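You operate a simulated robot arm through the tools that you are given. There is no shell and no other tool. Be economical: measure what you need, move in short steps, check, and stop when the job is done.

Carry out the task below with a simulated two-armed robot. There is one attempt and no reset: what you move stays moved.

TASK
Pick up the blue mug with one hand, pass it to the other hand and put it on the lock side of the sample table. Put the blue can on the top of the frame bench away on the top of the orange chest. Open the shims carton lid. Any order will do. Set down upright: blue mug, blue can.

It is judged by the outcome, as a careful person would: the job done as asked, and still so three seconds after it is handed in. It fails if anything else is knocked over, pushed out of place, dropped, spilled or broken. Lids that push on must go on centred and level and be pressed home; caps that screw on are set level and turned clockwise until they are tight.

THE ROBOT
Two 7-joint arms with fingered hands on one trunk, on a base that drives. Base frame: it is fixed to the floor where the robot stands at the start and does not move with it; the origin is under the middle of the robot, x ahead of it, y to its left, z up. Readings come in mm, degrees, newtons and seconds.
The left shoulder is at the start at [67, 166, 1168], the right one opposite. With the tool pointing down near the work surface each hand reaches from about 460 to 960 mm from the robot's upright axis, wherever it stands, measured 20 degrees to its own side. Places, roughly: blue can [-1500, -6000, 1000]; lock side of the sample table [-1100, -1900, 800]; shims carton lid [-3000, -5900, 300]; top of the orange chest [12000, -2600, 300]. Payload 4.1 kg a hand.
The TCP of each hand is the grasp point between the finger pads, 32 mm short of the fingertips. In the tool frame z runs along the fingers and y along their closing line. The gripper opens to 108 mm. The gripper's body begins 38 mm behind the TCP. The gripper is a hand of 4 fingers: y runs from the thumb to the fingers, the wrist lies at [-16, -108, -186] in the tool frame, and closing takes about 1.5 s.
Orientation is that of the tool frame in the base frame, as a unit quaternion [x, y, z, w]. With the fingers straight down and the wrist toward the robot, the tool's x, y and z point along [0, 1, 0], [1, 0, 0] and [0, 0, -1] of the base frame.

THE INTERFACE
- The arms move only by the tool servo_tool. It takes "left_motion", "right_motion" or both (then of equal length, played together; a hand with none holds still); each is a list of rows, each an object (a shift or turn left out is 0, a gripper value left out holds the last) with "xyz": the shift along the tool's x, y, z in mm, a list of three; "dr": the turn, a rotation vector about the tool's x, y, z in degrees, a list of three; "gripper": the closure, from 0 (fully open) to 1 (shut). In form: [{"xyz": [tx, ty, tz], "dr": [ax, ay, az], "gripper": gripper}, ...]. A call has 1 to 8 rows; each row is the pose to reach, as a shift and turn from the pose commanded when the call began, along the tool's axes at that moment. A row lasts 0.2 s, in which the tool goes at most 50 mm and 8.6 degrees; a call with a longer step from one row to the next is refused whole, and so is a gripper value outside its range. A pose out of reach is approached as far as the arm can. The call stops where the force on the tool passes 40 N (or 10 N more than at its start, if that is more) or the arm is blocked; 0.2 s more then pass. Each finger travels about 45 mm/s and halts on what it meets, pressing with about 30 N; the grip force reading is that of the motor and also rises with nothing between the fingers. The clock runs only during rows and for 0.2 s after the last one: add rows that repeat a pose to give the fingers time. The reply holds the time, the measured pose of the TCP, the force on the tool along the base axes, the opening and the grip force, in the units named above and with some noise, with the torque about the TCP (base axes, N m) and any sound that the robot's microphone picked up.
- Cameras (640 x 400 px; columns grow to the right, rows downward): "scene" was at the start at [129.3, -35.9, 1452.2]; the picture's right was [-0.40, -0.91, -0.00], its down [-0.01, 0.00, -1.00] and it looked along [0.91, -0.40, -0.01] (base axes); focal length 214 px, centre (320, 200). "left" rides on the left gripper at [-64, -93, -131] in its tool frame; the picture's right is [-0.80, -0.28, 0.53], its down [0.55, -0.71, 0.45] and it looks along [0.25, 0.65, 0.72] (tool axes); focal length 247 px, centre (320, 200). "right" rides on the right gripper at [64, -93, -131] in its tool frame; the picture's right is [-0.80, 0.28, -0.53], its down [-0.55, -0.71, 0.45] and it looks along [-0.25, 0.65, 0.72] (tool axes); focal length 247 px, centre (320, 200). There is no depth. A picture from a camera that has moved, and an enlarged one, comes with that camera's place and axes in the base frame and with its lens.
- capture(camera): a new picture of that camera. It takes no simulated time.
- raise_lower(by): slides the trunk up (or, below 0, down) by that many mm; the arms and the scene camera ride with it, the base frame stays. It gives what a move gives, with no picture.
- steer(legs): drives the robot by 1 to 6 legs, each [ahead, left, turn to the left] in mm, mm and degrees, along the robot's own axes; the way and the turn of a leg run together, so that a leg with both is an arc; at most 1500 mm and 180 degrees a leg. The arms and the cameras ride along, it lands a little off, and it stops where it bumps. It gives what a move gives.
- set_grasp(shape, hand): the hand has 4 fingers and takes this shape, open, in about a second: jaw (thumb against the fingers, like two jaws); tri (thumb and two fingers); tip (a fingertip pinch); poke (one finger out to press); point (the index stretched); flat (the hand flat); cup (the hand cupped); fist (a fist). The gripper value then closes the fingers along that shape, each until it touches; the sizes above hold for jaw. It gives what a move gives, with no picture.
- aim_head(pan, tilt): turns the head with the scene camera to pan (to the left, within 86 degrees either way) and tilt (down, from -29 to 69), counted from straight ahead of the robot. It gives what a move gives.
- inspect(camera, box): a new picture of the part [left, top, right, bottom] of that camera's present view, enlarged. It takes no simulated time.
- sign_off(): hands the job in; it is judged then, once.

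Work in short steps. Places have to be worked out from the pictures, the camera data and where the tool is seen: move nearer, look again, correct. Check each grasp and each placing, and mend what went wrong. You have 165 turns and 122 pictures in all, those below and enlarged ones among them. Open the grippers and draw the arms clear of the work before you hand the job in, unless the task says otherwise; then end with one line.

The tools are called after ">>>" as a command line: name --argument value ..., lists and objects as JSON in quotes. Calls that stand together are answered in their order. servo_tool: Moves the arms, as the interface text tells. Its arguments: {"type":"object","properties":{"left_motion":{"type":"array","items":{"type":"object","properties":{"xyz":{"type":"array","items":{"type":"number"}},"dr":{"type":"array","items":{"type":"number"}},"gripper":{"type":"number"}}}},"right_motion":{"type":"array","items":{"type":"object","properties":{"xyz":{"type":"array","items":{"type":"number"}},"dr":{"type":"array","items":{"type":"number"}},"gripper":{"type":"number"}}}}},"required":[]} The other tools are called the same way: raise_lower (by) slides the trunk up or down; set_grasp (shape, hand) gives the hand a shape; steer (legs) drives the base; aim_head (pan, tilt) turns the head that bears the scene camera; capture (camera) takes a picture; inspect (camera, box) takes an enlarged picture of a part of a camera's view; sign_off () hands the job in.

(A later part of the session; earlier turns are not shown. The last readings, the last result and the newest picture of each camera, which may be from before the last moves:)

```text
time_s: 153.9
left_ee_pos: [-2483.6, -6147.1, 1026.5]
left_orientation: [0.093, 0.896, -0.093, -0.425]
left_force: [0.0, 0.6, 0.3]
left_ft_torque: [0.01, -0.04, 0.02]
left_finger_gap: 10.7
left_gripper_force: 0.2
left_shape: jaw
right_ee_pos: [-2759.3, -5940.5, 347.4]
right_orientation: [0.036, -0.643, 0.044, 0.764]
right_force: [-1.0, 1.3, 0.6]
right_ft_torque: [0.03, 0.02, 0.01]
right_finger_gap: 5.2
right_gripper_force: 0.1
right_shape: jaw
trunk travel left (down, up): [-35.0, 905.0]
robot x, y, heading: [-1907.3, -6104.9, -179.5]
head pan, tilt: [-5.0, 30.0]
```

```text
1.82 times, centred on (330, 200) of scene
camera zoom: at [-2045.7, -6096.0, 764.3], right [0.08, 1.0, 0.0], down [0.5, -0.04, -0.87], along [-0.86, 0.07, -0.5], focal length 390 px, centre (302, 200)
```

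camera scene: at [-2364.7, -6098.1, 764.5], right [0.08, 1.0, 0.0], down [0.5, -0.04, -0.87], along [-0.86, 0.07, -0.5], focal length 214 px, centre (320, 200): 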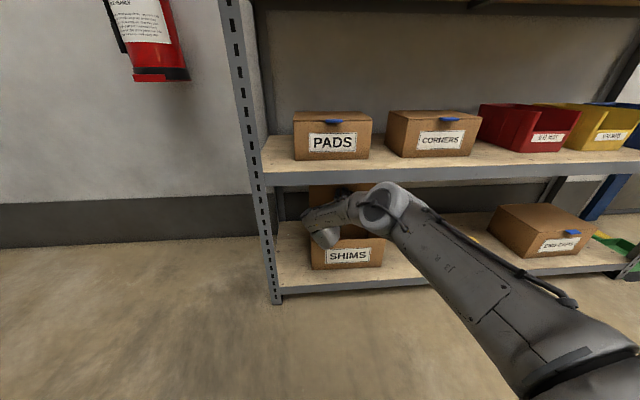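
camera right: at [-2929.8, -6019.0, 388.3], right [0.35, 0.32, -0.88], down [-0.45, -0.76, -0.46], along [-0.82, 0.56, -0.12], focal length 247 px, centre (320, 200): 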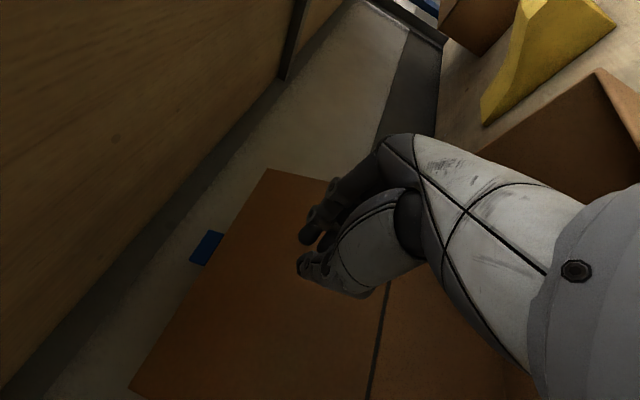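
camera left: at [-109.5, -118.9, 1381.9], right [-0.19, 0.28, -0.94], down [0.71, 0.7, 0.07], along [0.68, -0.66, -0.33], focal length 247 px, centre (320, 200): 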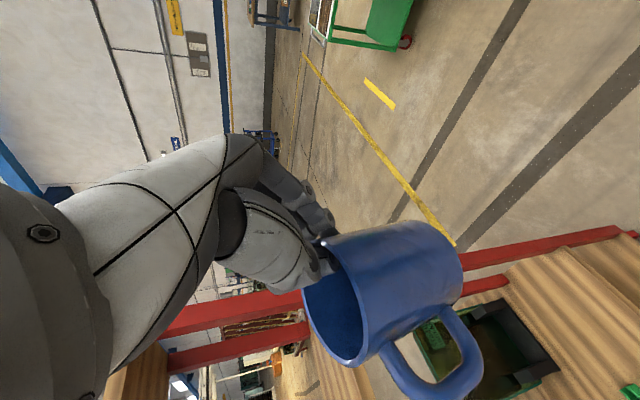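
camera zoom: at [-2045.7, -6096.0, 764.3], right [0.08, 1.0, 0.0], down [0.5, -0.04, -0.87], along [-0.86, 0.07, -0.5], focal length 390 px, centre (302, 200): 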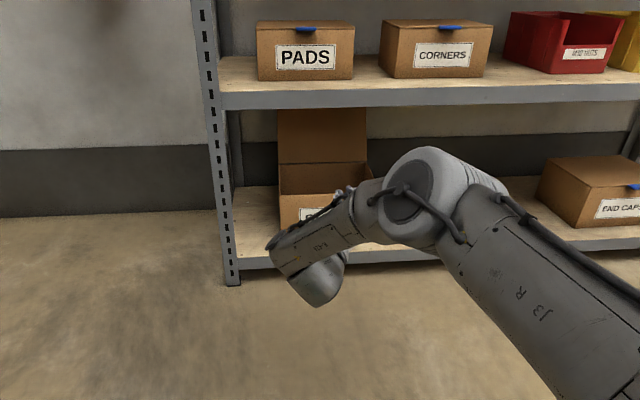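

Carton is open. Now the can: I raise the trunk, lift and retract the right hand (pitching it ~20° down), then turn toward the bench.

>>> raise_lower --by 400

>>> raise_lower --by 240

>>> servo_tool --right_motion '[{"xyz": [25, 0, -30], "dr": [0, -4, 0]}, {"xyz": [50, 0, -60], "dr": [0, -8, 0]}, {"xyz": [75, 0, -90], "dr": [0, -12, 0]}, {"xyz": [100, 0, -120], "dr": [0, -16, 0]}, {"xyz": [125, 0, -150], "dr": [0, -20, 0]}, {"xyz": [150, 0, -180], "dr": [0, -24, 0]}, {"xyz": [175, 0, -205], "dr": [0, -28, 0]}]'

>>> steer --legs '[[0, 0, 100]]'

>>> aim_head --pan 65 --tilt 25

>>> capture --camera "scene"

```text
time_s: 157.8
left_ee_pos: [-2483.9, -6147.8, 1426.5]
left_orientation: [0.093, 0.895, -0.092, -0.425]
left_force: [-0.1, 0.7, -0.1]
left_ft_torque: [0.03, 0.0, 0.02]
left_finger_gap: 11.0
left_gripper_force: 0.0
left_shape: jaw
right_ee_pos: [-2759.2, -5940.6, 746.5]
right_orientation: [0.036, -0.642, 0.043, 0.765]
right_force: [0.3, 0.0, 0.2]
right_ft_torque: [0.0, -0.03, -0.01]
right_finger_gap: 5.3
right_gripper_force: 0.0
right_shape: jaw
trunk travel left (down, up): [-435.0, 505.0]
robot x, y, heading: [-1909.9, -6102.8, -179.8]
head pan, tilt: [-5.0, 30.0]
```

```text
time_s: 160.3
left_ee_pos: [-2483.3, -6148.0, 1666.2]
left_orientation: [0.093, 0.896, -0.092, -0.425]
left_force: [0.5, 0.5, -1.4]
left_ft_torque: [0.01, 0.01, -0.04]
left_finger_gap: 11.1
left_gripper_force: 0.1
left_shape: jaw
right_ee_pos: [-2759.3, -5939.4, 986.0]
right_orientation: [0.036, -0.643, 0.043, 0.764]
right_force: [0.5, -0.2, -0.2]
right_ft_torque: [0.02, -0.03, 0.02]
right_finger_gap: 5.4
right_gripper_force: 0.0
right_shape: jaw
trunk travel left (down, up): [-675.0, 265.0]
robot x, y, heading: [-1904.7, -6106.8, -179.5]
head pan, tilt: [-5.0, 30.0]
```

```text
time_s: 161.9
left_ee_pos: [-2481.0, -6146.1, 1667.4]
left_orientation: [0.093, 0.895, -0.092, -0.426]
left_force: [-0.2, -0.3, 0.1]
left_ft_torque: [-0.04, -0.01, 0.01]
left_finger_gap: 11.0
left_gripper_force: 0.0
left_shape: jaw
right_ee_pos: [-2528.0, -5917.3, 1129.6]
right_orientation: [-0.046, 0.808, -0.033, -0.587]
right_force: [0.0, 0.3, 0.2]
right_ft_torque: [-0.02, -0.02, 0.02]
right_finger_gap: 5.6
right_gripper_force: 0.0
right_shape: jaw
trunk travel left (down, up): [-675.0, 265.0]
robot x, y, heading: [-1904.1, -6103.0, -179.5]
head pan, tilt: [-5.0, 30.0]
```

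```text
time_s: 166.5
left_ee_pos: [-1758.6, -6662.1, 1666.5]
left_orientation: [-0.629, 0.645, -0.386, -0.2]
left_force: [0.1, 0.1, 0.1]
left_ft_torque: [-0.04, 0.01, 0.0]
left_finger_gap: 10.5
left_gripper_force: 0.1
left_shape: jaw
right_ee_pos: [-1976.2, -6750.2, 1128.4]
right_orientation: [0.649, -0.483, 0.472, 0.351]
right_force: [-0.5, 0.0, -0.2]
right_ft_torque: [0.05, 0.0, -0.03]
right_finger_gap: 5.7
right_gripper_force: 0.0
right_shape: jaw
trunk travel left (down, up): [-675.0, 265.0]
robot x, y, heading: [-1905.1, -6103.2, -79.1]
head pan, tilt: [-5.0, 30.0]
```

```text
time_s: 167.9
left_ee_pos: [-1758.1, -6663.5, 1666.7]
left_orientation: [-0.628, 0.645, -0.386, -0.201]
left_force: [0.4, 0.1, -0.2]
left_ft_torque: [-0.02, -0.02, 0.03]
left_finger_gap: 10.8
left_gripper_force: 0.0
left_shape: jaw
right_ee_pos: [-1974.1, -6750.2, 1127.9]
right_orientation: [0.649, -0.483, 0.471, 0.351]
right_force: [0.1, -0.3, -0.3]
right_ft_torque: [0.04, 0.0, -0.01]
right_finger_gap: 5.5
right_gripper_force: 0.1
right_shape: jaw
trunk travel left (down, up): [-675.0, 265.0]
robot x, y, heading: [-1906.2, -6101.1, -79.4]
head pan, tilt: [65.0, 25.0]
```

```text
36 pictures are left
camera scene: at [-1806.8, -6175.2, 1412.2], right [-0.25, -0.97, 0.0], down [-0.41, 0.1, -0.91], along [0.88, -0.22, -0.42], focal length 214 px, centre (320, 200)
```

scene: 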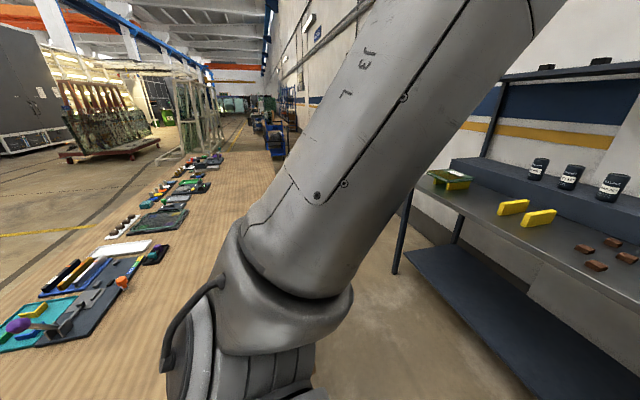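

The left arm hides the can's expected place, and I'm too close to the bench end. I shift 280 west and turn so the can is ahead.

>>> steer --legs '[[0, -280, 0], [0, 0, 79]]'

>>> aim_head --pan 0 --tilt 35

>>> capture --camera "scene"

```text
time_s: 173.2
left_ee_pos: [-1604.2, -6141.7, 1665.8]
left_orientation: [0.893, -0.116, 0.427, -0.082]
left_force: [-0.4, 0.0, 0.0]
left_ft_torque: [0.04, 0.05, 0.02]
left_finger_gap: 11.1
left_gripper_force: 0.3
left_shape: jaw
right_ee_pos: [-1569.7, -6372.5, 1127.2]
right_orientation: [0.809, 0.025, 0.587, -0.019]
right_force: [-0.5, -0.3, 1.3]
right_ft_torque: [0.02, 0.01, -0.01]
right_finger_gap: 5.4
right_gripper_force: 0.0
right_shape: jaw
trunk travel left (down, up): [-675.0, 265.0]
robot x, y, heading: [-2181.2, -6155.1, -2.6]
head pan, tilt: [65.0, 25.0]
```

```text
time_s: 174.5
left_ee_pos: [-1603.9, -6140.7, 1665.8]
left_orientation: [0.893, -0.116, 0.427, -0.082]
left_force: [0.8, -0.2, 0.2]
left_ft_torque: [-0.04, -0.03, 0.04]
left_finger_gap: 10.8
left_gripper_force: 0.1
left_shape: jaw
right_ee_pos: [-1568.6, -6373.2, 1128.8]
right_orientation: [0.809, 0.026, 0.587, -0.018]
right_force: [0.1, 0.1, -0.6]
right_ft_torque: [0.04, 0.02, -0.02]
right_finger_gap: 5.2
right_gripper_force: 0.1
right_shape: jaw
trunk travel left (down, up): [-675.0, 265.0]
robot x, y, heading: [-2183.6, -6153.9, -2.7]
head pan, tilt: [0.0, 35.0]
```

```text
35 pictures are left
camera scene: at [-2044.6, -6162.2, 1396.4], right [-0.04, -1.0, 0.0], down [-0.57, 0.02, -0.82], along [0.82, -0.04, -0.57], focal length 214 px, centre (320, 200)
```

scene: 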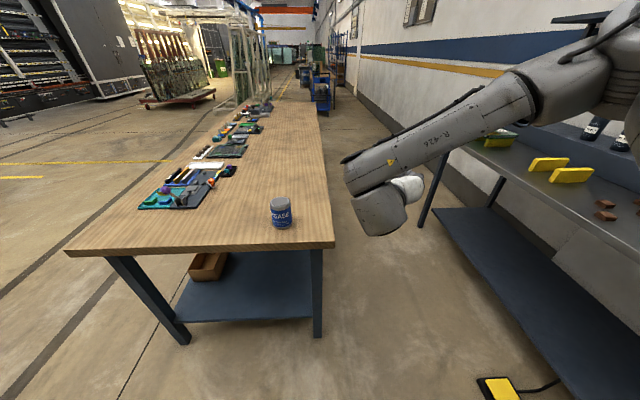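

The blue can stands near the bench's end corner. I zoom to size it.

>>> inspect --camera "scene" --box '[230, 170, 350, 270]'

```text
4.00 times, centred on (290, 220) of scene
camera zoom: at [-2044.6, -6162.2, 1396.4], right [-0.04, -1.0, 0.0], down [-0.57, 0.02, -0.82], along [0.82, -0.04, -0.57], focal length 858 px, centre (440, 120)
```

zoom: 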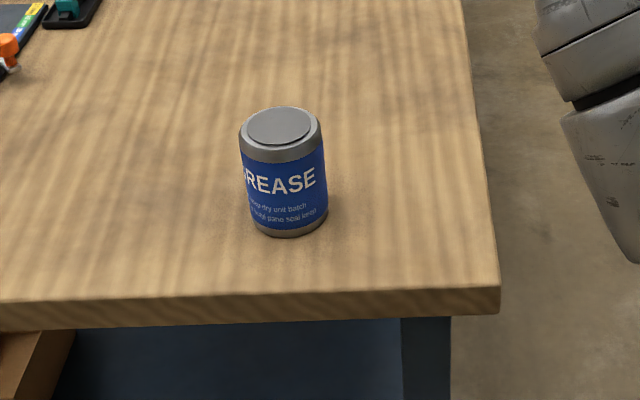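

Grease can, ~65 mm diameter. I shift left, retract and open the right hand and lower it to can height in front of the bench end.

>>> servo_tool --right_motion '[{"xyz": [-12, 0, -38], "gripper": 0.5}, {"xyz": [-24, 0, -76], "gripper": 0}, {"xyz": [-38, 0, -118], "gripper": 0}, {"xyz": [-50, 0, -160], "gripper": 0}, {"xyz": [-50, 0, -160], "gripper": 0}]'

>>> steer --legs '[[0, 200, 2.7]]'

>>> raise_lower --by -170

>>> capture --camera "right"

>>> capture --camera "scene"

```text
time_s: 175.7
left_ee_pos: [-1602.3, -6143.1, 1665.4]
left_orientation: [0.893, -0.115, 0.427, -0.082]
left_force: [0.1, 0.4, -0.3]
left_ft_torque: [0.03, 0.05, 0.02]
left_finger_gap: 10.8
left_gripper_force: 0.2
left_shape: jaw
right_ee_pos: [-1711.2, -6381.3, 1127.7]
right_orientation: [0.809, 0.023, 0.587, -0.018]
right_force: [-0.3, 0.2, 0.5]
right_ft_torque: [0.01, -0.01, 0.0]
right_finger_gap: 107.7
right_gripper_force: 0.1
right_shape: jaw
right hand out of reach, approached as far as the arm can: row 4, 5
trunk travel left (down, up): [-675.0, 265.0]
robot x, y, heading: [-2184.3, -6155.4, -2.2]
head pan, tilt: [0.0, 35.0]
```

```text
time_s: 177.3
left_ee_pos: [-1600.3, -5911.9, 1666.4]
left_orientation: [0.896, -0.095, 0.425, -0.093]
left_force: [-0.8, -0.4, 0.2]
left_ft_torque: [-0.01, 0.0, -0.02]
left_finger_gap: 11.1
left_gripper_force: 0.0
left_shape: jaw
right_ee_pos: [-1698.9, -6154.6, 1127.2]
right_orientation: [0.808, 0.042, 0.586, -0.031]
right_force: [-0.9, 0.4, 0.3]
right_ft_torque: [0.0, 0.0, 0.0]
right_finger_gap: 107.9
right_gripper_force: 0.1
right_shape: jaw
trunk travel left (down, up): [-675.0, 265.0]
robot x, y, heading: [-2181.0, -5954.4, 0.1]
head pan, tilt: [0.0, 35.0]
```

```text
time_s: 179.2
left_ee_pos: [-1601.0, -5910.2, 1496.7]
left_orientation: [0.896, -0.094, 0.425, -0.092]
left_force: [0.2, 0.1, -0.1]
left_ft_torque: [0.0, 0.02, 0.01]
left_finger_gap: 11.1
left_gripper_force: 0.0
left_shape: jaw
right_ee_pos: [-1697.6, -6153.9, 957.1]
right_orientation: [0.808, 0.043, 0.587, -0.031]
right_force: [-0.7, 0.2, -0.4]
right_ft_torque: [0.02, -0.04, -0.01]
right_finger_gap: 107.7
right_gripper_force: 0.1
right_shape: jaw
trunk travel left (down, up): [-505.0, 435.0]
robot x, y, heading: [-2178.7, -5952.6, 0.1]
head pan, tilt: [0.0, 35.0]
```

```text
33 pictures are left
camera right: at [-1814.2, -6073.1, 1060.7], right [-0.72, -0.36, -0.59], down [0.18, 0.73, -0.66], along [0.67, -0.58, -0.46], focal length 247 px, centre (320, 200)
```

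right: 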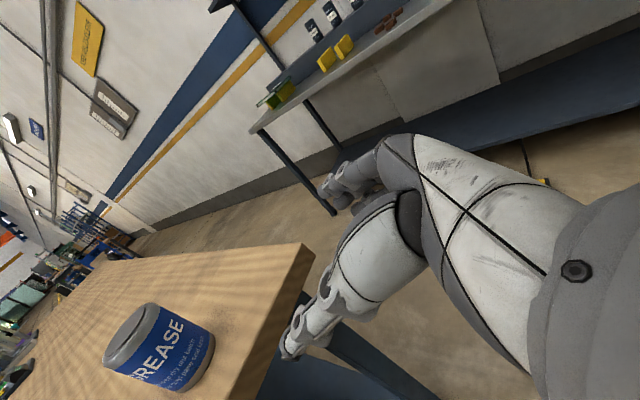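

```text
32 pictures are left
camera scene: at [-2040.6, -5952.7, 1226.5], right [0.0, -1.0, 0.0], down [-0.57, 0.0, -0.82], along [0.82, 0.0, -0.57], focal length 214 px, centre (320, 200)
```

scene: 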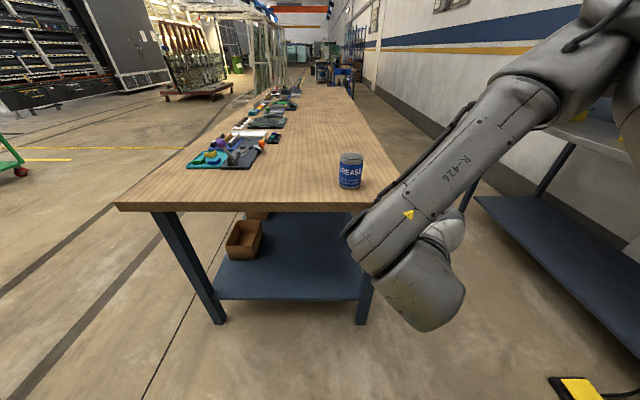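

Can centre triangulates to (-1448, -6045, 923), height ~870–972. I move to a pre-grasp 100 mm short of it along the finger axis.

>>> servo_tool --right_motion '[{"xyz": [12, -21, 37]}, {"xyz": [24, -42, 75]}, {"xyz": [36, -62, 112]}, {"xyz": [47.5, -83, 149]}]'

>>> capture --camera "right"

>>> inspect --camera "scene" --box '[280, 110, 480, 260]'

```text
time_s: 180.2
left_ee_pos: [-1600.9, -5909.4, 1496.0]
left_orientation: [0.896, -0.094, 0.425, -0.091]
left_force: [0.5, 0.6, -0.4]
left_ft_torque: [0.01, 0.01, 0.0]
left_finger_gap: 10.8
left_gripper_force: 0.0
left_shape: jaw
right_ee_pos: [-1550.3, -6055.8, 958.5]
right_orientation: [0.808, 0.043, 0.586, -0.031]
right_force: [0.5, 0.5, -0.4]
right_ft_torque: [-0.01, 0.01, -0.02]
right_finger_gap: 107.9
right_gripper_force: 0.1
right_shape: jaw
trunk travel left (down, up): [-505.0, 435.0]
robot x, y, heading: [-2178.8, -5952.3, 0.3]
head pan, tilt: [0.0, 35.0]
```

```text
31 pictures are left
camera right: at [-1666.9, -5975.4, 1061.1], right [-0.72, -0.36, -0.59], down [0.18, 0.73, -0.66], along [0.67, -0.58, -0.46], focal length 247 px, centre (320, 200)
```

right: 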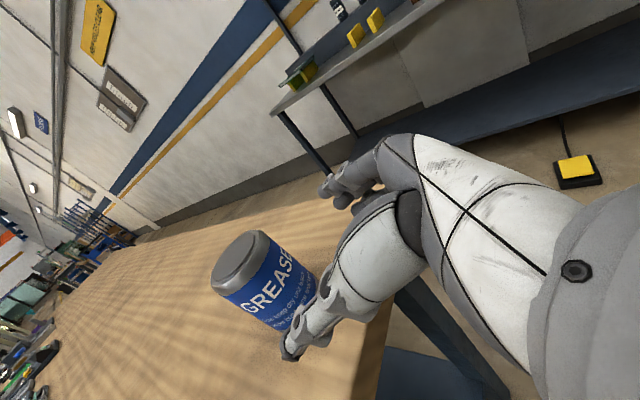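

```text
2.67 times, centred on (380, 185) of scene
camera zoom: at [-2039.3, -5951.9, 1226.3], right [0.0, -1.0, 0.0], down [-0.57, 0.0, -0.82], along [0.82, 0.0, -0.57], focal length 572 px, centre (160, 240)
```

zoom: 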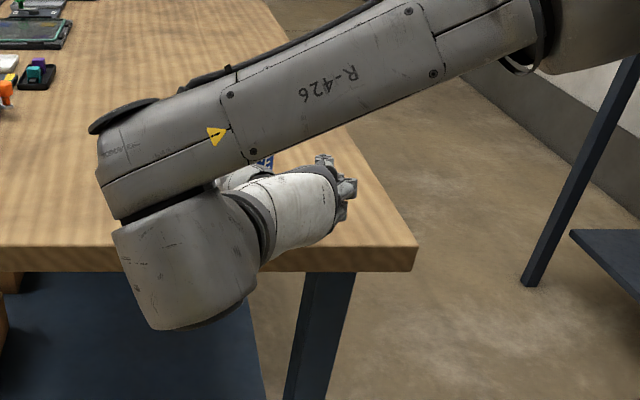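

Alignment is good (can on the tool axis, 108 mm ahead). I advance 105 mm and check.

>>> servo_tool --right_motion '[{"xyz": [-1, 0, 35]}, {"xyz": [-2, 0, 70]}, {"xyz": [-2, 0, 105]}]'

>>> capture --camera "right"

```text
time_s: 181.1
left_ee_pos: [-1599.9, -5911.2, 1494.9]
left_orientation: [0.896, -0.095, 0.425, -0.092]
left_force: [0.0, -0.5, -0.5]
left_ft_torque: [0.0, 0.02, 0.01]
left_finger_gap: 10.8
left_gripper_force: 0.0
left_shape: jaw
right_ee_pos: [-1449.2, -6046.9, 921.6]
right_orientation: [0.808, 0.043, 0.586, -0.031]
right_force: [-0.2, -0.5, -0.8]
right_ft_torque: [-0.02, -0.01, 0.03]
right_finger_gap: 107.6
right_gripper_force: 0.1
right_shape: jaw
trunk travel left (down, up): [-505.0, 435.0]
robot x, y, heading: [-2179.1, -5951.4, 0.2]
head pan, tilt: [0.0, 35.0]
```

```text
29 pictures are left
camera right: at [-1566.3, -5965.3, 1024.8], right [-0.72, -0.36, -0.59], down [0.18, 0.73, -0.66], along [0.67, -0.58, -0.46], focal length 247 px, centre (320, 200)
```

right: 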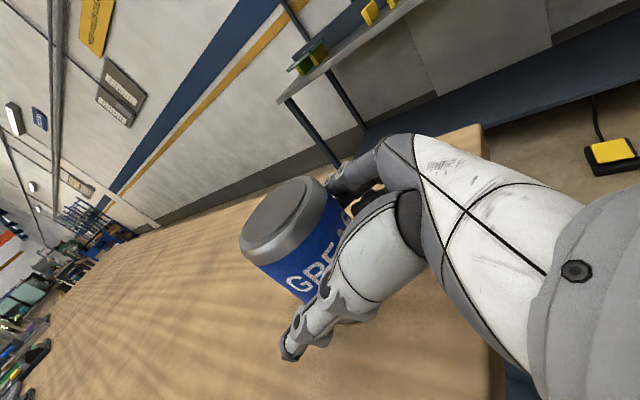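

The can is between thumb and fingers. I close and test-lift 30 mm.

>>> servo_tool --right_motion '[{"gripper": 0.2}, {"gripper": 0.4}, {"gripper": 0.6}, {"gripper": 1}, {"gripper": 1}, {"gripper": 1}, {"gripper": 1}]'

>>> servo_tool --right_motion '[{"xyz": [14, 0, -5]}, {"xyz": [28, 0, -9]}, {"xyz": [28, 0, -9]}]'

>>> capture --camera "right"

```text
time_s: 182.7
left_ee_pos: [-1600.8, -5911.4, 1495.8]
left_orientation: [0.895, -0.095, 0.425, -0.092]
left_force: [0.3, 0.7, -0.2]
left_ft_torque: [0.01, 0.01, 0.02]
left_finger_gap: 10.8
left_gripper_force: 0.0
left_shape: jaw
right_ee_pos: [-1451.5, -6047.3, 923.6]
right_orientation: [0.808, 0.043, 0.587, -0.032]
right_force: [0.5, -0.9, -0.7]
right_ft_torque: [-0.01, 0.04, -0.01]
right_finger_gap: 66.1
right_gripper_force: 30.2
right_shape: jaw
trunk travel left (down, up): [-505.0, 435.0]
robot x, y, heading: [-2180.2, -5953.6, 0.1]
head pan, tilt: [0.0, 35.0]
```

```text
time_s: 183.4
left_ee_pos: [-1599.0, -5910.0, 1495.2]
left_orientation: [0.896, -0.094, 0.425, -0.092]
left_force: [-0.3, 0.2, 0.4]
left_ft_torque: [-0.01, -0.01, 0.0]
left_finger_gap: 11.0
left_gripper_force: 0.1
left_shape: jaw
right_ee_pos: [-1451.4, -6044.9, 951.5]
right_orientation: [0.808, 0.043, 0.587, -0.031]
right_force: [0.1, 0.3, -3.7]
right_ft_torque: [-0.02, 0.08, 0.03]
right_finger_gap: 65.9
right_gripper_force: 29.9
right_shape: jaw
trunk travel left (down, up): [-505.0, 435.0]
robot x, y, heading: [-2179.0, -5955.3, 0.4]
head pan, tilt: [0.0, 35.0]
```

```text
28 pictures are left
camera right: at [-1567.5, -5964.5, 1054.1], right [-0.72, -0.36, -0.59], down [0.18, 0.73, -0.66], along [0.67, -0.58, -0.46], focal length 247 px, centre (320, 200)
```

right: 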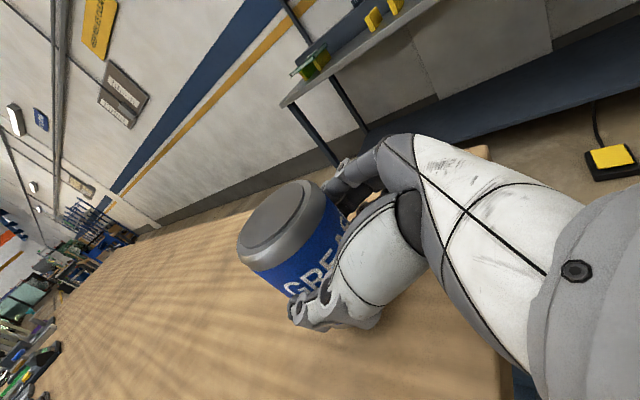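

Can is held (≈3.7 N, level). I raise the trunk, pull the hand in, back off a little and strafe north along the bench end.

>>> raise_lower --by 170

>>> servo_tool --right_motion '[{"xyz": [0, 0, -30]}, {"xyz": [0, 0, -60]}, {"xyz": [-10, 0, -90]}]'

>>> steer --legs '[[-120, 0, 0], [0, 1000, 0], [0, 1000, 0]]'

>>> aim_head --pan 0 --tilt 15

>>> capture --camera "scene"

```text
time_s: 185.4
left_ee_pos: [-1601.3, -5910.3, 1664.9]
left_orientation: [0.895, -0.095, 0.426, -0.091]
left_force: [0.6, -0.6, -0.3]
left_ft_torque: [-0.01, 0.06, 0.01]
left_finger_gap: 10.7
left_gripper_force: 0.1
left_shape: jaw
right_ee_pos: [-1452.7, -6044.5, 1121.0]
right_orientation: [0.808, 0.043, 0.586, -0.031]
right_force: [-0.4, -0.9, -2.5]
right_ft_torque: [-0.03, 0.07, -0.02]
right_finger_gap: 66.2
right_gripper_force: 30.1
right_shape: jaw
trunk travel left (down, up): [-675.0, 265.0]
robot x, y, heading: [-2180.6, -5955.0, 0.1]
head pan, tilt: [0.0, 35.0]
```

```text
time_s: 186.2
left_ee_pos: [-1601.2, -5910.1, 1666.2]
left_orientation: [0.896, -0.095, 0.425, -0.092]
left_force: [-0.2, 0.2, -0.3]
left_ft_torque: [0.0, 0.03, 0.01]
left_finger_gap: 11.1
left_gripper_force: 0.0
left_shape: jaw
right_ee_pos: [-1540.3, -6053.8, 1140.2]
right_orientation: [0.808, 0.042, 0.586, -0.031]
right_force: [-0.2, 0.8, -3.3]
right_ft_torque: [-0.02, 0.09, 0.02]
right_finger_gap: 66.1
right_gripper_force: 30.0
right_shape: jaw
trunk travel left (down, up): [-675.0, 265.0]
robot x, y, heading: [-2177.0, -5954.6, 0.2]
head pan, tilt: [0.0, 35.0]
```

```text
time_s: 197.0
left_ee_pos: [-1732.2, -3922.8, 1665.4]
left_orientation: [0.895, -0.104, 0.426, -0.087]
left_force: [-0.5, -1.0, -0.4]
left_ft_torque: [0.0, -0.04, 0.0]
left_finger_gap: 10.8
left_gripper_force: 0.0
left_shape: jaw
right_ee_pos: [-1674.7, -4066.5, 1139.4]
right_orientation: [0.809, 0.034, 0.586, -0.025]
right_force: [0.7, 0.3, -4.1]
right_ft_torque: [-0.01, 0.11, -0.03]
right_finger_gap: 65.9
right_gripper_force: 30.1
right_shape: jaw
trunk travel left (down, up): [-675.0, 265.0]
robot x, y, heading: [-2309.9, -3955.2, -1.0]
head pan, tilt: [0.0, 35.0]
```

```text
time_s: 197.8
left_ee_pos: [-1732.3, -3921.3, 1666.2]
left_orientation: [0.894, -0.105, 0.426, -0.087]
left_force: [0.6, 0.4, -0.5]
left_ft_torque: [0.01, 0.0, 0.02]
left_finger_gap: 10.7
left_gripper_force: 0.0
left_shape: jaw
right_ee_pos: [-1673.8, -4065.5, 1138.6]
right_orientation: [0.809, 0.034, 0.586, -0.024]
right_force: [-0.2, -0.1, -3.6]
right_ft_torque: [0.0, 0.11, 0.01]
right_finger_gap: 65.7
right_gripper_force: 30.3
right_shape: jaw
trunk travel left (down, up): [-675.0, 265.0]
robot x, y, heading: [-2311.8, -3953.6, -1.1]
head pan, tilt: [0.0, 15.0]
```

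```text
27 pictures are left
camera scene: at [-2166.9, -3954.7, 1428.3], right [-0.02, -1.0, 0.0], down [-0.26, 0.0, -0.97], along [0.97, -0.02, -0.26], focal length 214 px, centre (320, 200)
```

scene: 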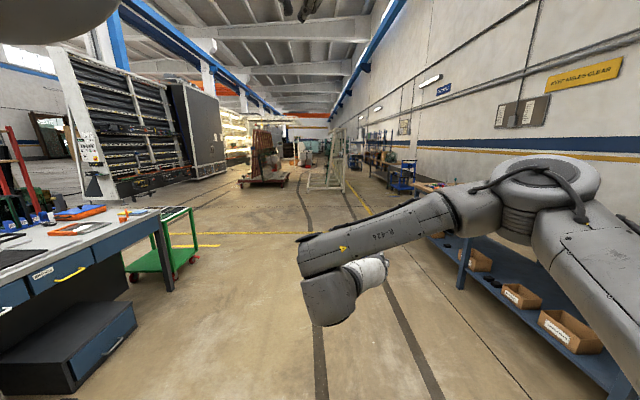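

Open floor ahead. I drive east to x≈1200, then diagonally to the main aisle around (2800, -450).

>>> steer --legs '[[1500, 0, 0.5], [1500, 0, 0.5], [500, 0, 0], [550, 1350, 0], [550, 1350, 0], [400, 800, 0]]'

>>> capture --camera "scene"

```text
time_s: 232.9
left_ee_pos: [3273.5, -355.7, 1666.4]
left_orientation: [0.895, -0.1, 0.426, -0.089]
left_force: [-0.5, 0.5, 0.4]
left_ft_torque: [0.01, 0.05, 0.01]
left_finger_gap: 10.8
left_gripper_force: 0.1
left_shape: jaw
right_ee_pos: [3333.0, -499.6, 1138.1]
right_orientation: [0.809, 0.037, 0.586, -0.027]
right_force: [0.3, -0.5, -3.3]
right_ft_torque: [0.0, 0.08, 0.01]
right_finger_gap: 65.8
right_gripper_force: 30.4
right_shape: jaw
trunk travel left (down, up): [-675.0, 265.0]
robot x, y, heading: [2693.5, -393.3, -0.4]
head pan, tilt: [0.0, 15.0]
```

```text
26 pictures are left
camera scene: at [2839.7, -391.9, 1428.4], right [-0.01, -1.0, 0.0], down [-0.26, 0.0, -0.97], along [0.97, -0.01, -0.26], focal length 214 px, centre (320, 200)
```

scene: 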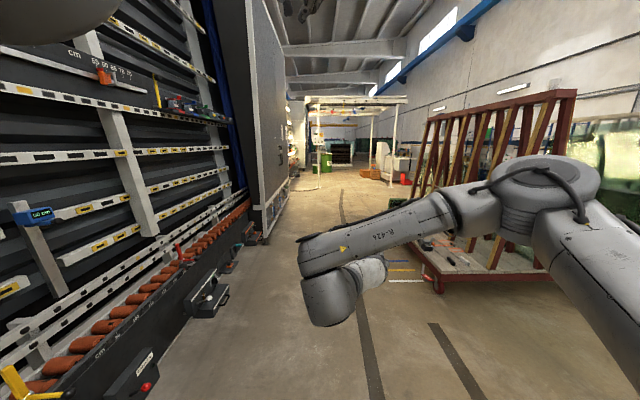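

In the aisle. I zoom toward the orange chest area.

>>> inspect --camera "scene" --box '[280, 100, 440, 220]'

```text
3.33 times, centred on (360, 160) of scene
camera zoom: at [2839.7, -391.9, 1428.4], right [-0.01, -1.0, 0.0], down [-0.26, 0.0, -0.97], along [0.97, -0.01, -0.26], focal length 715 px, centre (187, 333)
```

zoom: 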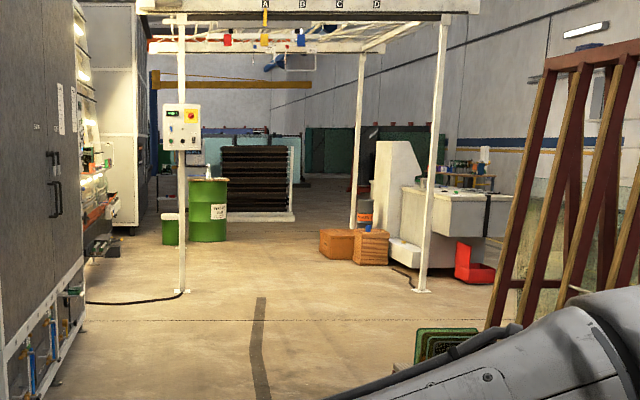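

Two orange boxes stand beyond the gantry; I need a closer look. I drive up the aisle to about x=8200.

>>> steer --legs '[[300, -200, 0], [1500, 0, 0.4], [1500, 0, 0], [1400, 0, 0], [700, -400, 0]]'

>>> aim_head --pan -15 --tilt 10

>>> capture --camera "scene"

```text
time_s: 259.6
left_ee_pos: [8629.8, -885.5, 1665.8]
left_orientation: [0.896, -0.091, 0.425, -0.093]
left_force: [-0.6, -0.4, 0.8]
left_ft_torque: [-0.02, -0.02, 0.01]
left_finger_gap: 10.8
left_gripper_force: 0.1
left_shape: jaw
right_ee_pos: [8692.3, -1027.4, 1138.9]
right_orientation: [0.808, 0.047, 0.586, -0.034]
right_force: [-0.4, -0.4, -2.3]
right_ft_torque: [-0.03, 0.08, 0.03]
right_finger_gap: 66.0
right_gripper_force: 29.9
right_shape: jaw
trunk travel left (down, up): [-675.0, 265.0]
robot x, y, heading: [8053.3, -931.8, 0.6]
head pan, tilt: [0.0, 15.0]
```

```text
time_s: 260.3
left_ee_pos: [8630.1, -884.6, 1665.5]
left_orientation: [0.896, -0.091, 0.425, -0.094]
left_force: [-0.8, -0.5, -0.6]
left_ft_torque: [0.01, 0.0, 0.01]
left_finger_gap: 10.9
left_gripper_force: 0.1
left_shape: jaw
right_ee_pos: [8693.5, -1027.1, 1138.4]
right_orientation: [0.808, 0.047, 0.586, -0.034]
right_force: [0.2, 0.4, -2.7]
right_ft_torque: [-0.02, 0.09, -0.02]
right_finger_gap: 65.7
right_gripper_force: 29.9
right_shape: jaw
trunk travel left (down, up): [-675.0, 265.0]
robot x, y, heading: [8051.4, -933.3, 0.6]
head pan, tilt: [-15.0, 10.0]
```

```text
24 pictures are left
camera scene: at [8194.8, -955.7, 1436.4], right [-0.25, -0.97, 0.0], down [-0.17, 0.04, -0.98], along [0.95, -0.24, -0.17], focal length 214 px, centre (320, 200)
```

scene: 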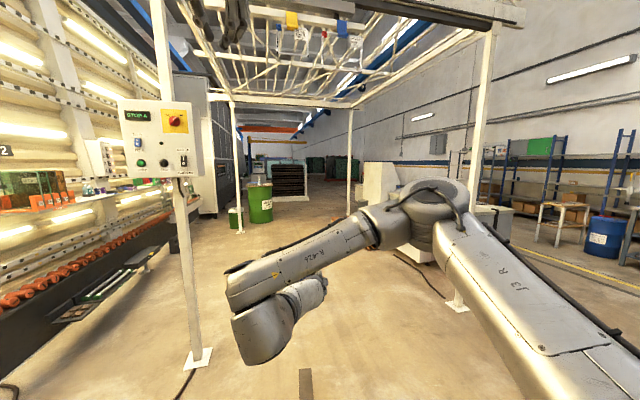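

The right arm blocks the view. I drive between the gantry posts and turn right so the chest comes on the left side of the view.

>>> steer --legs '[[780, -330, 0], [780, -330, 0], [0, 0, -50]]'

>>> aim_head --pan 35 --tilt 20

>>> capture --camera "scene"

```text
time_s: 271.1
left_ee_pos: [9967.8, -2045.4, 1665.5]
left_orientation: [0.764, -0.476, 0.422, 0.103]
left_force: [0.5, 0.4, 0.6]
left_ft_torque: [0.01, 0.02, 0.03]
left_finger_gap: 10.7
left_gripper_force: 0.0
left_shape: jaw
right_ee_pos: [9894.2, -2178.8, 1139.8]
right_orientation: [0.746, -0.314, 0.542, 0.228]
right_force: [0.1, 0.2, -3.8]
right_ft_torque: [0.09, 0.06, -0.06]
right_finger_gap: 66.2
right_gripper_force: 30.4
right_shape: jaw
trunk travel left (down, up): [-675.0, 265.0]
robot x, y, heading: [9578.2, -1615.8, -51.5]
head pan, tilt: [-15.0, 10.0]
```

```text
time_s: 272.2
left_ee_pos: [9968.0, -2043.4, 1665.7]
left_orientation: [0.764, -0.477, 0.422, 0.103]
left_force: [-0.4, -0.1, 0.1]
left_ft_torque: [0.0, -0.02, 0.0]
left_finger_gap: 10.9
left_gripper_force: 0.1
left_shape: jaw
right_ee_pos: [9893.8, -2181.6, 1139.5]
right_orientation: [0.746, -0.315, 0.541, 0.228]
right_force: [0.6, 0.0, -3.6]
right_ft_torque: [0.11, 0.04, 0.0]
right_finger_gap: 65.7
right_gripper_force: 30.3
right_shape: jaw
trunk travel left (down, up): [-675.0, 265.0]
robot x, y, heading: [9579.8, -1617.1, -51.5]
head pan, tilt: [35.0, 20.0]
```

```text
23 pictures are left
camera scene: at [9697.5, -1683.1, 1420.3], right [-0.29, -0.96, 0.0], down [-0.33, 0.1, -0.94], along [0.9, -0.27, -0.34], focal length 214 px, centre (320, 200)
```

scene: 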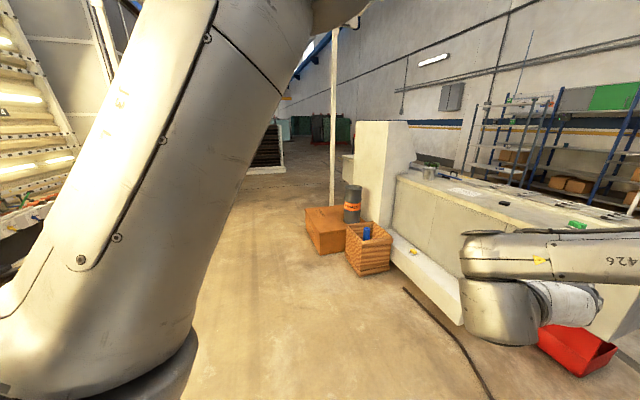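

>>> inspect --camera "scene" --box '[290, 170, 430, 290]'

```text
3.33 times, centred on (360, 230) of scene
camera zoom: at [9697.5, -1683.1, 1420.3], right [-0.29, -0.96, 0.0], down [-0.33, 0.1, -0.94], along [0.9, -0.27, -0.34], focal length 715 px, centre (187, 100)
```

zoom: 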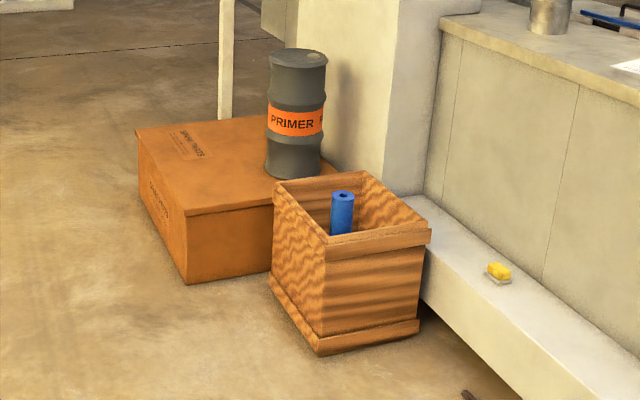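

The closed orange box (PRIMER drum on it) is the chest: top z≈270, x 11680–12450, y -2280 to -2930. I'll place the can near (11850, -2440), approaching from the north facing -y.

>>> steer --legs '[[0, 0, -38.5], [0, 1200, 0], [0, 1150, 0]]'

>>> aim_head --pan 0 --tilt 50

>>> capture --camera "scene"

```text
time_s: 285.4
left_ee_pos: [11910.2, -2234.5, 1665.4]
left_orientation: [-0.561, 0.705, -0.363, -0.239]
left_force: [-0.4, -0.2, -0.3]
left_ft_torque: [-0.01, 0.0, 0.0]
left_finger_gap: 10.6
left_gripper_force: 0.1
left_shape: jaw
right_ee_pos: [11768.1, -2294.4, 1138.6]
right_orientation: [0.598, -0.547, 0.432, 0.396]
right_force: [0.6, -1.3, -3.0]
right_ft_torque: [0.08, -0.02, -0.03]
right_finger_gap: 65.9
right_gripper_force: 29.8
right_shape: jaw
trunk travel left (down, up): [-675.0, 265.0]
robot x, y, heading: [11878.8, -1655.5, -90.9]
head pan, tilt: [35.0, 20.0]
```

```text
time_s: 286.4
left_ee_pos: [11909.1, -2235.3, 1666.3]
left_orientation: [-0.56, 0.705, -0.363, -0.239]
left_force: [0.5, 0.5, -0.1]
left_ft_torque: [0.03, 0.02, -0.02]
left_finger_gap: 11.0
left_gripper_force: 0.1
left_shape: jaw
right_ee_pos: [11768.2, -2294.4, 1139.7]
right_orientation: [0.597, -0.547, 0.434, 0.396]
right_force: [-0.9, 0.1, -3.3]
right_ft_torque: [0.08, 0.02, 0.02]
right_finger_gap: 66.0
right_gripper_force: 30.0
right_shape: jaw
trunk travel left (down, up): [-675.0, 265.0]
robot x, y, heading: [11877.9, -1658.4, -90.7]
head pan, tilt: [0.0, 50.0]
```

```text
21 pictures are left
camera scene: at [11876.4, -1784.1, 1374.7], right [-1.0, 0.01, 0.0], down [0.01, 0.77, -0.64], along [-0.01, -0.64, -0.77], focal length 214 px, centre (320, 200)
```

scene: 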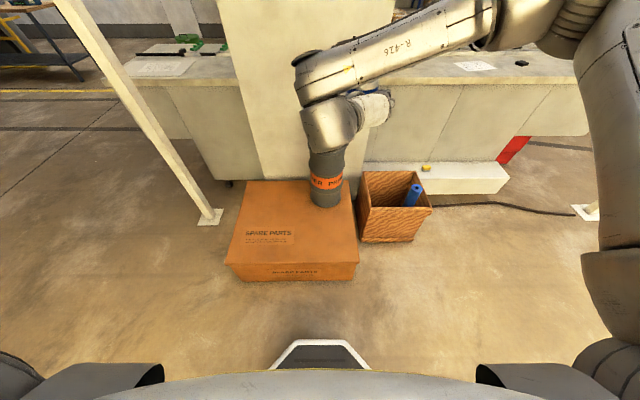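

Chest top spans x 11663–12380, y -2255 to -2890; drum centre ≈(11830, -2740). I'll set the can at (11790, -2430). Lower the trunk, then move the hand over the spot.

>>> raise_lower --by -400

>>> raise_lower --by -240

>>> servo_tool --right_motion '[{"xyz": [-17, -2, 42]}, {"xyz": [-35, -5, 84]}, {"xyz": [-52, -7, 126]}, {"xyz": [-70, -9.7, 168]}]'

>>> aim_head --pan 0 --tilt 35

>>> capture --camera "scene"

>>> capture --camera "right"

```text
time_s: 290.2
left_ee_pos: [11910.2, -2234.0, 1265.5]
left_orientation: [-0.56, 0.705, -0.363, -0.239]
left_force: [0.1, -1.0, 0.0]
left_ft_torque: [0.04, 0.01, -0.01]
left_finger_gap: 11.0
left_gripper_force: 0.0
left_shape: jaw
right_ee_pos: [11766.9, -2292.3, 738.6]
right_orientation: [0.597, -0.547, 0.433, 0.396]
right_force: [-0.7, 0.3, -3.7]
right_ft_torque: [0.08, 0.07, 0.01]
right_finger_gap: 65.9
right_gripper_force: 30.0
right_shape: jaw
trunk travel left (down, up): [-275.0, 665.0]
robot x, y, heading: [11879.3, -1657.8, -90.6]
head pan, tilt: [0.0, 50.0]
```

```text
time_s: 292.7
left_ee_pos: [11911.7, -2235.2, 1025.8]
left_orientation: [-0.56, 0.705, -0.364, -0.238]
left_force: [0.0, 0.0, 0.0]
left_ft_torque: [0.01, -0.02, -0.01]
left_finger_gap: 11.0
left_gripper_force: 0.0
left_shape: jaw
right_ee_pos: [11767.8, -2292.5, 498.2]
right_orientation: [0.597, -0.547, 0.433, 0.396]
right_force: [-0.7, -1.3, -2.7]
right_ft_torque: [0.11, 0.04, 0.0]
right_finger_gap: 65.7
right_gripper_force: 30.0
right_shape: jaw
trunk travel left (down, up): [-35.0, 905.0]
robot x, y, heading: [11879.2, -1657.5, -90.8]
head pan, tilt: [0.0, 50.0]
```

```text
time_s: 293.7
left_ee_pos: [11910.7, -2234.9, 1024.5]
left_orientation: [-0.561, 0.705, -0.364, -0.238]
left_force: [-0.3, -0.2, -0.1]
left_ft_torque: [0.01, -0.04, -0.01]
left_finger_gap: 10.9
left_gripper_force: 0.0
left_shape: jaw
right_ee_pos: [11787.9, -2433.3, 378.7]
right_orientation: [0.597, -0.547, 0.433, 0.396]
right_force: [0.0, -0.2, -2.9]
right_ft_torque: [0.1, 0.03, 0.0]
right_finger_gap: 65.7
right_gripper_force: 30.0
right_shape: jaw
trunk travel left (down, up): [-35.0, 905.0]
robot x, y, heading: [11876.7, -1658.6, -90.9]
head pan, tilt: [0.0, 50.0]
```

```text
time_s: 294.5
left_ee_pos: [11911.0, -2233.0, 1025.6]
left_orientation: [-0.56, 0.705, -0.363, -0.238]
left_force: [0.6, 0.1, 0.6]
left_ft_torque: [-0.01, -0.01, -0.02]
left_finger_gap: 11.0
left_gripper_force: 0.1
left_shape: jaw
right_ee_pos: [11788.9, -2433.2, 379.1]
right_orientation: [0.597, -0.547, 0.433, 0.396]
right_force: [0.1, -0.2, -3.1]
right_ft_torque: [0.09, 0.03, 0.0]
right_finger_gap: 66.0
right_gripper_force: 29.8
right_shape: jaw
trunk travel left (down, up): [-35.0, 905.0]
robot x, y, heading: [11876.0, -1655.4, -90.7]
head pan, tilt: [0.0, 35.0]
```

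```text
20 pictures are left
camera scene: at [11876.4, -1794.8, 756.3], right [-1.0, 0.01, 0.0], down [0.01, 0.57, -0.82], along [-0.01, -0.82, -0.57], focal length 214 px, centre (320, 200)
```

scene: 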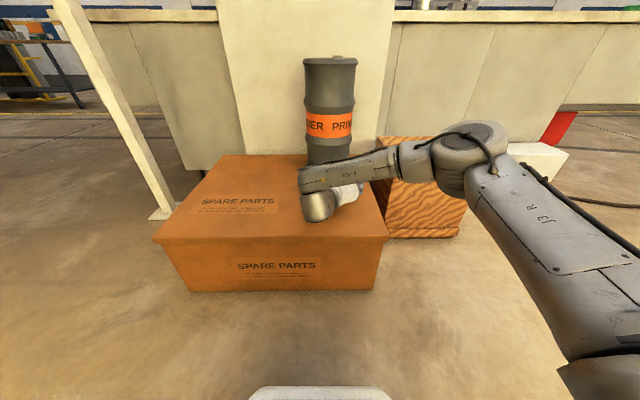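

```text
19 pictures are left
camera right: at [11870.1, -2320.7, 482.1], right [-0.35, 0.73, -0.59], down [0.73, -0.19, -0.66], along [-0.59, -0.66, -0.46], focal length 247 px, centre (320, 200)
```

right: 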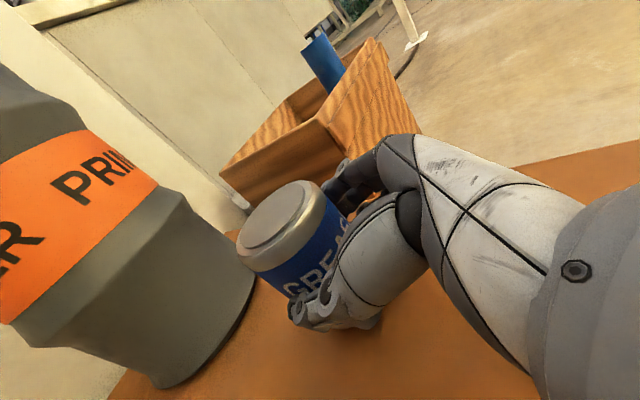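

Triangulating again gives chest top ≈310, so contact near TCP z≈363. I lower carefully.

>>> servo_tool --right_motion '[{"xyz": [-5, 0, 1.6]}, {"xyz": [-9.5, 0, 3.1]}, {"xyz": [-9.5, 0, 3.1]}]'

>>> servo_tool --right_motion '[{"xyz": [-2, 0, 0.6]}, {"xyz": [-3.8, 0, 1.3]}, {"xyz": [-3.8, 0, 1.3]}]'

```text
time_s: 295.3
left_ee_pos: [11910.6, -2235.8, 1025.5]
left_orientation: [-0.56, 0.706, -0.364, -0.238]
left_force: [0.2, 0.1, 0.2]
left_ft_torque: [-0.05, -0.01, -0.04]
left_finger_gap: 10.9
left_gripper_force: 0.0
left_shape: jaw
right_ee_pos: [11788.7, -2431.2, 369.4]
right_orientation: [0.597, -0.546, 0.433, 0.397]
right_force: [0.1, -0.3, -3.5]
right_ft_torque: [0.11, 0.01, -0.01]
right_finger_gap: 65.8
right_gripper_force: 30.8
right_shape: jaw
trunk travel left (down, up): [-35.0, 905.0]
robot x, y, heading: [11875.3, -1656.6, -91.0]
head pan, tilt: [0.0, 35.0]
```

```text
time_s: 296.1
left_ee_pos: [11910.5, -2235.6, 1026.2]
left_orientation: [-0.561, 0.705, -0.364, -0.239]
left_force: [-0.3, 0.3, -0.2]
left_ft_torque: [-0.03, 0.0, 0.0]
left_finger_gap: 10.8
left_gripper_force: 0.1
left_shape: jaw
right_ee_pos: [11789.3, -2431.2, 365.1]
right_orientation: [0.598, -0.546, 0.433, 0.397]
right_force: [0.9, -0.3, -2.9]
right_ft_torque: [0.04, 0.01, 0.05]
right_finger_gap: 65.7
right_gripper_force: 29.9
right_shape: jaw
trunk travel left (down, up): [-35.0, 905.0]
robot x, y, heading: [11879.1, -1657.3, -90.9]
head pan, tilt: [0.0, 35.0]
```

No contact yet; I continue in small steps.

>>> servo_tool --right_motion '[{"xyz": [-2, 0, 0.6]}, {"xyz": [-3.8, 0, 1.3]}, {"xyz": [-3.8, 0, 1.3]}]'

>>> servo_tool --right_motion '[{"xyz": [-1.5, 0, 0.5]}, {"xyz": [-2.8, 0, 0.9]}, {"xyz": [-2.8, 0, 0.9]}]'

>>> inspect --camera "right" --box '[180, 160, 400, 360]'

```text
time_s: 296.9
left_ee_pos: [11910.5, -2234.0, 1025.4]
left_orientation: [-0.561, 0.705, -0.363, -0.239]
left_force: [-0.6, -0.3, 0.5]
left_ft_torque: [-0.03, -0.02, -0.01]
left_finger_gap: 11.0
left_gripper_force: 0.0
left_shape: jaw
right_ee_pos: [11789.3, -2430.4, 361.6]
right_orientation: [0.597, -0.546, 0.434, 0.397]
right_force: [-0.7, -2.1, 1.8]
right_ft_torque: [-0.01, -0.04, -0.02]
right_finger_gap: 65.5
right_gripper_force: 29.8
right_shape: jaw
trunk travel left (down, up): [-35.0, 905.0]
robot x, y, heading: [11877.6, -1656.3, -90.7]
head pan, tilt: [0.0, 35.0]
```

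```text
time_s: 297.7
left_ee_pos: [11910.6, -2232.3, 1026.7]
left_orientation: [-0.56, 0.705, -0.364, -0.239]
left_force: [-0.8, 0.1, -0.5]
left_ft_torque: [0.02, -0.01, -0.02]
left_finger_gap: 10.8
left_gripper_force: 0.1
left_shape: jaw
right_ee_pos: [11788.6, -2430.8, 361.6]
right_orientation: [0.597, -0.546, 0.434, 0.397]
right_force: [-1.2, -2.2, 14.5]
right_ft_torque: [-0.22, -0.18, -0.05]
right_finger_gap: 65.7
right_gripper_force: 30.2
right_shape: jaw
trunk travel left (down, up): [-35.0, 905.0]
robot x, y, heading: [11876.9, -1655.3, -90.9]
head pan, tilt: [0.0, 35.0]
```

```text
2.00 times, centred on (290, 260) of right
camera zoom: at [11870.6, -2317.6, 463.8], right [-0.35, 0.72, -0.6], down [0.73, -0.19, -0.66], along [-0.59, -0.66, -0.46], focal length 494 px, centre (380, 80)
```

zoom: 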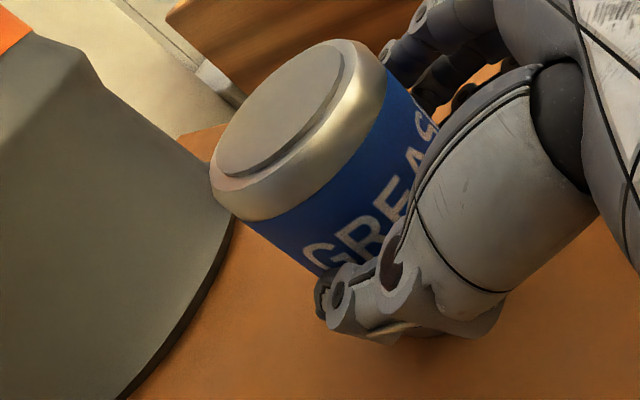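

Full contact (14 N, pose stopped at 361.6). I ease up 2 mm and open the hand.

>>> servo_tool --right_motion '[{"xyz": [2, 0, -0.6]}, {"xyz": [2, 0, -0.6], "gripper": 0.35}, {"xyz": [2, 0, -0.6], "gripper": 0.25}, {"xyz": [2, 0, -0.6], "gripper": 0.1}, {"xyz": [2, 0, -0.6], "gripper": 0}, {"xyz": [2, 0, -0.6], "gripper": 0}, {"xyz": [2, 0, -0.6], "gripper": 0}]'

>>> capture --camera "right"

```text
time_s: 299.3
left_ee_pos: [11909.9, -2234.3, 1025.8]
left_orientation: [-0.561, 0.704, -0.364, -0.238]
left_force: [0.3, -0.5, 0.4]
left_ft_torque: [-0.01, 0.0, -0.03]
left_finger_gap: 10.7
left_gripper_force: 0.1
left_shape: jaw
right_ee_pos: [11788.7, -2430.5, 360.4]
right_orientation: [0.597, -0.547, 0.433, 0.396]
right_force: [0.3, -0.3, 0.4]
right_ft_torque: [0.01, -0.01, 0.02]
right_finger_gap: 108.2
right_gripper_force: 0.1
right_shape: jaw
trunk travel left (down, up): [-35.0, 905.0]
robot x, y, heading: [11879.6, -1654.2, -91.0]
head pan, tilt: [0.0, 35.0]
```

```text
17 pictures are left
camera right: at [11871.1, -2318.5, 463.2], right [-0.35, 0.73, -0.59], down [0.73, -0.19, -0.66], along [-0.59, -0.66, -0.46], focal length 247 px, centre (320, 200)
```

right: 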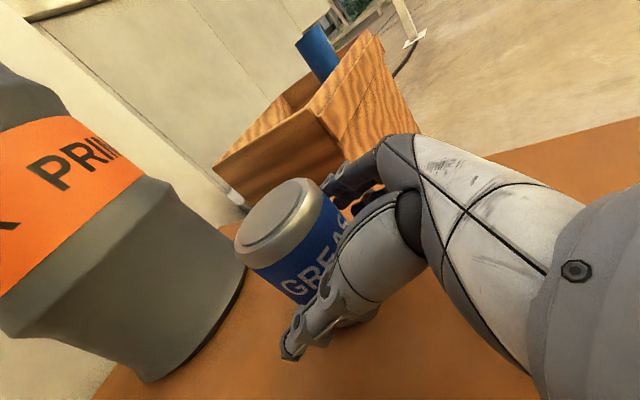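

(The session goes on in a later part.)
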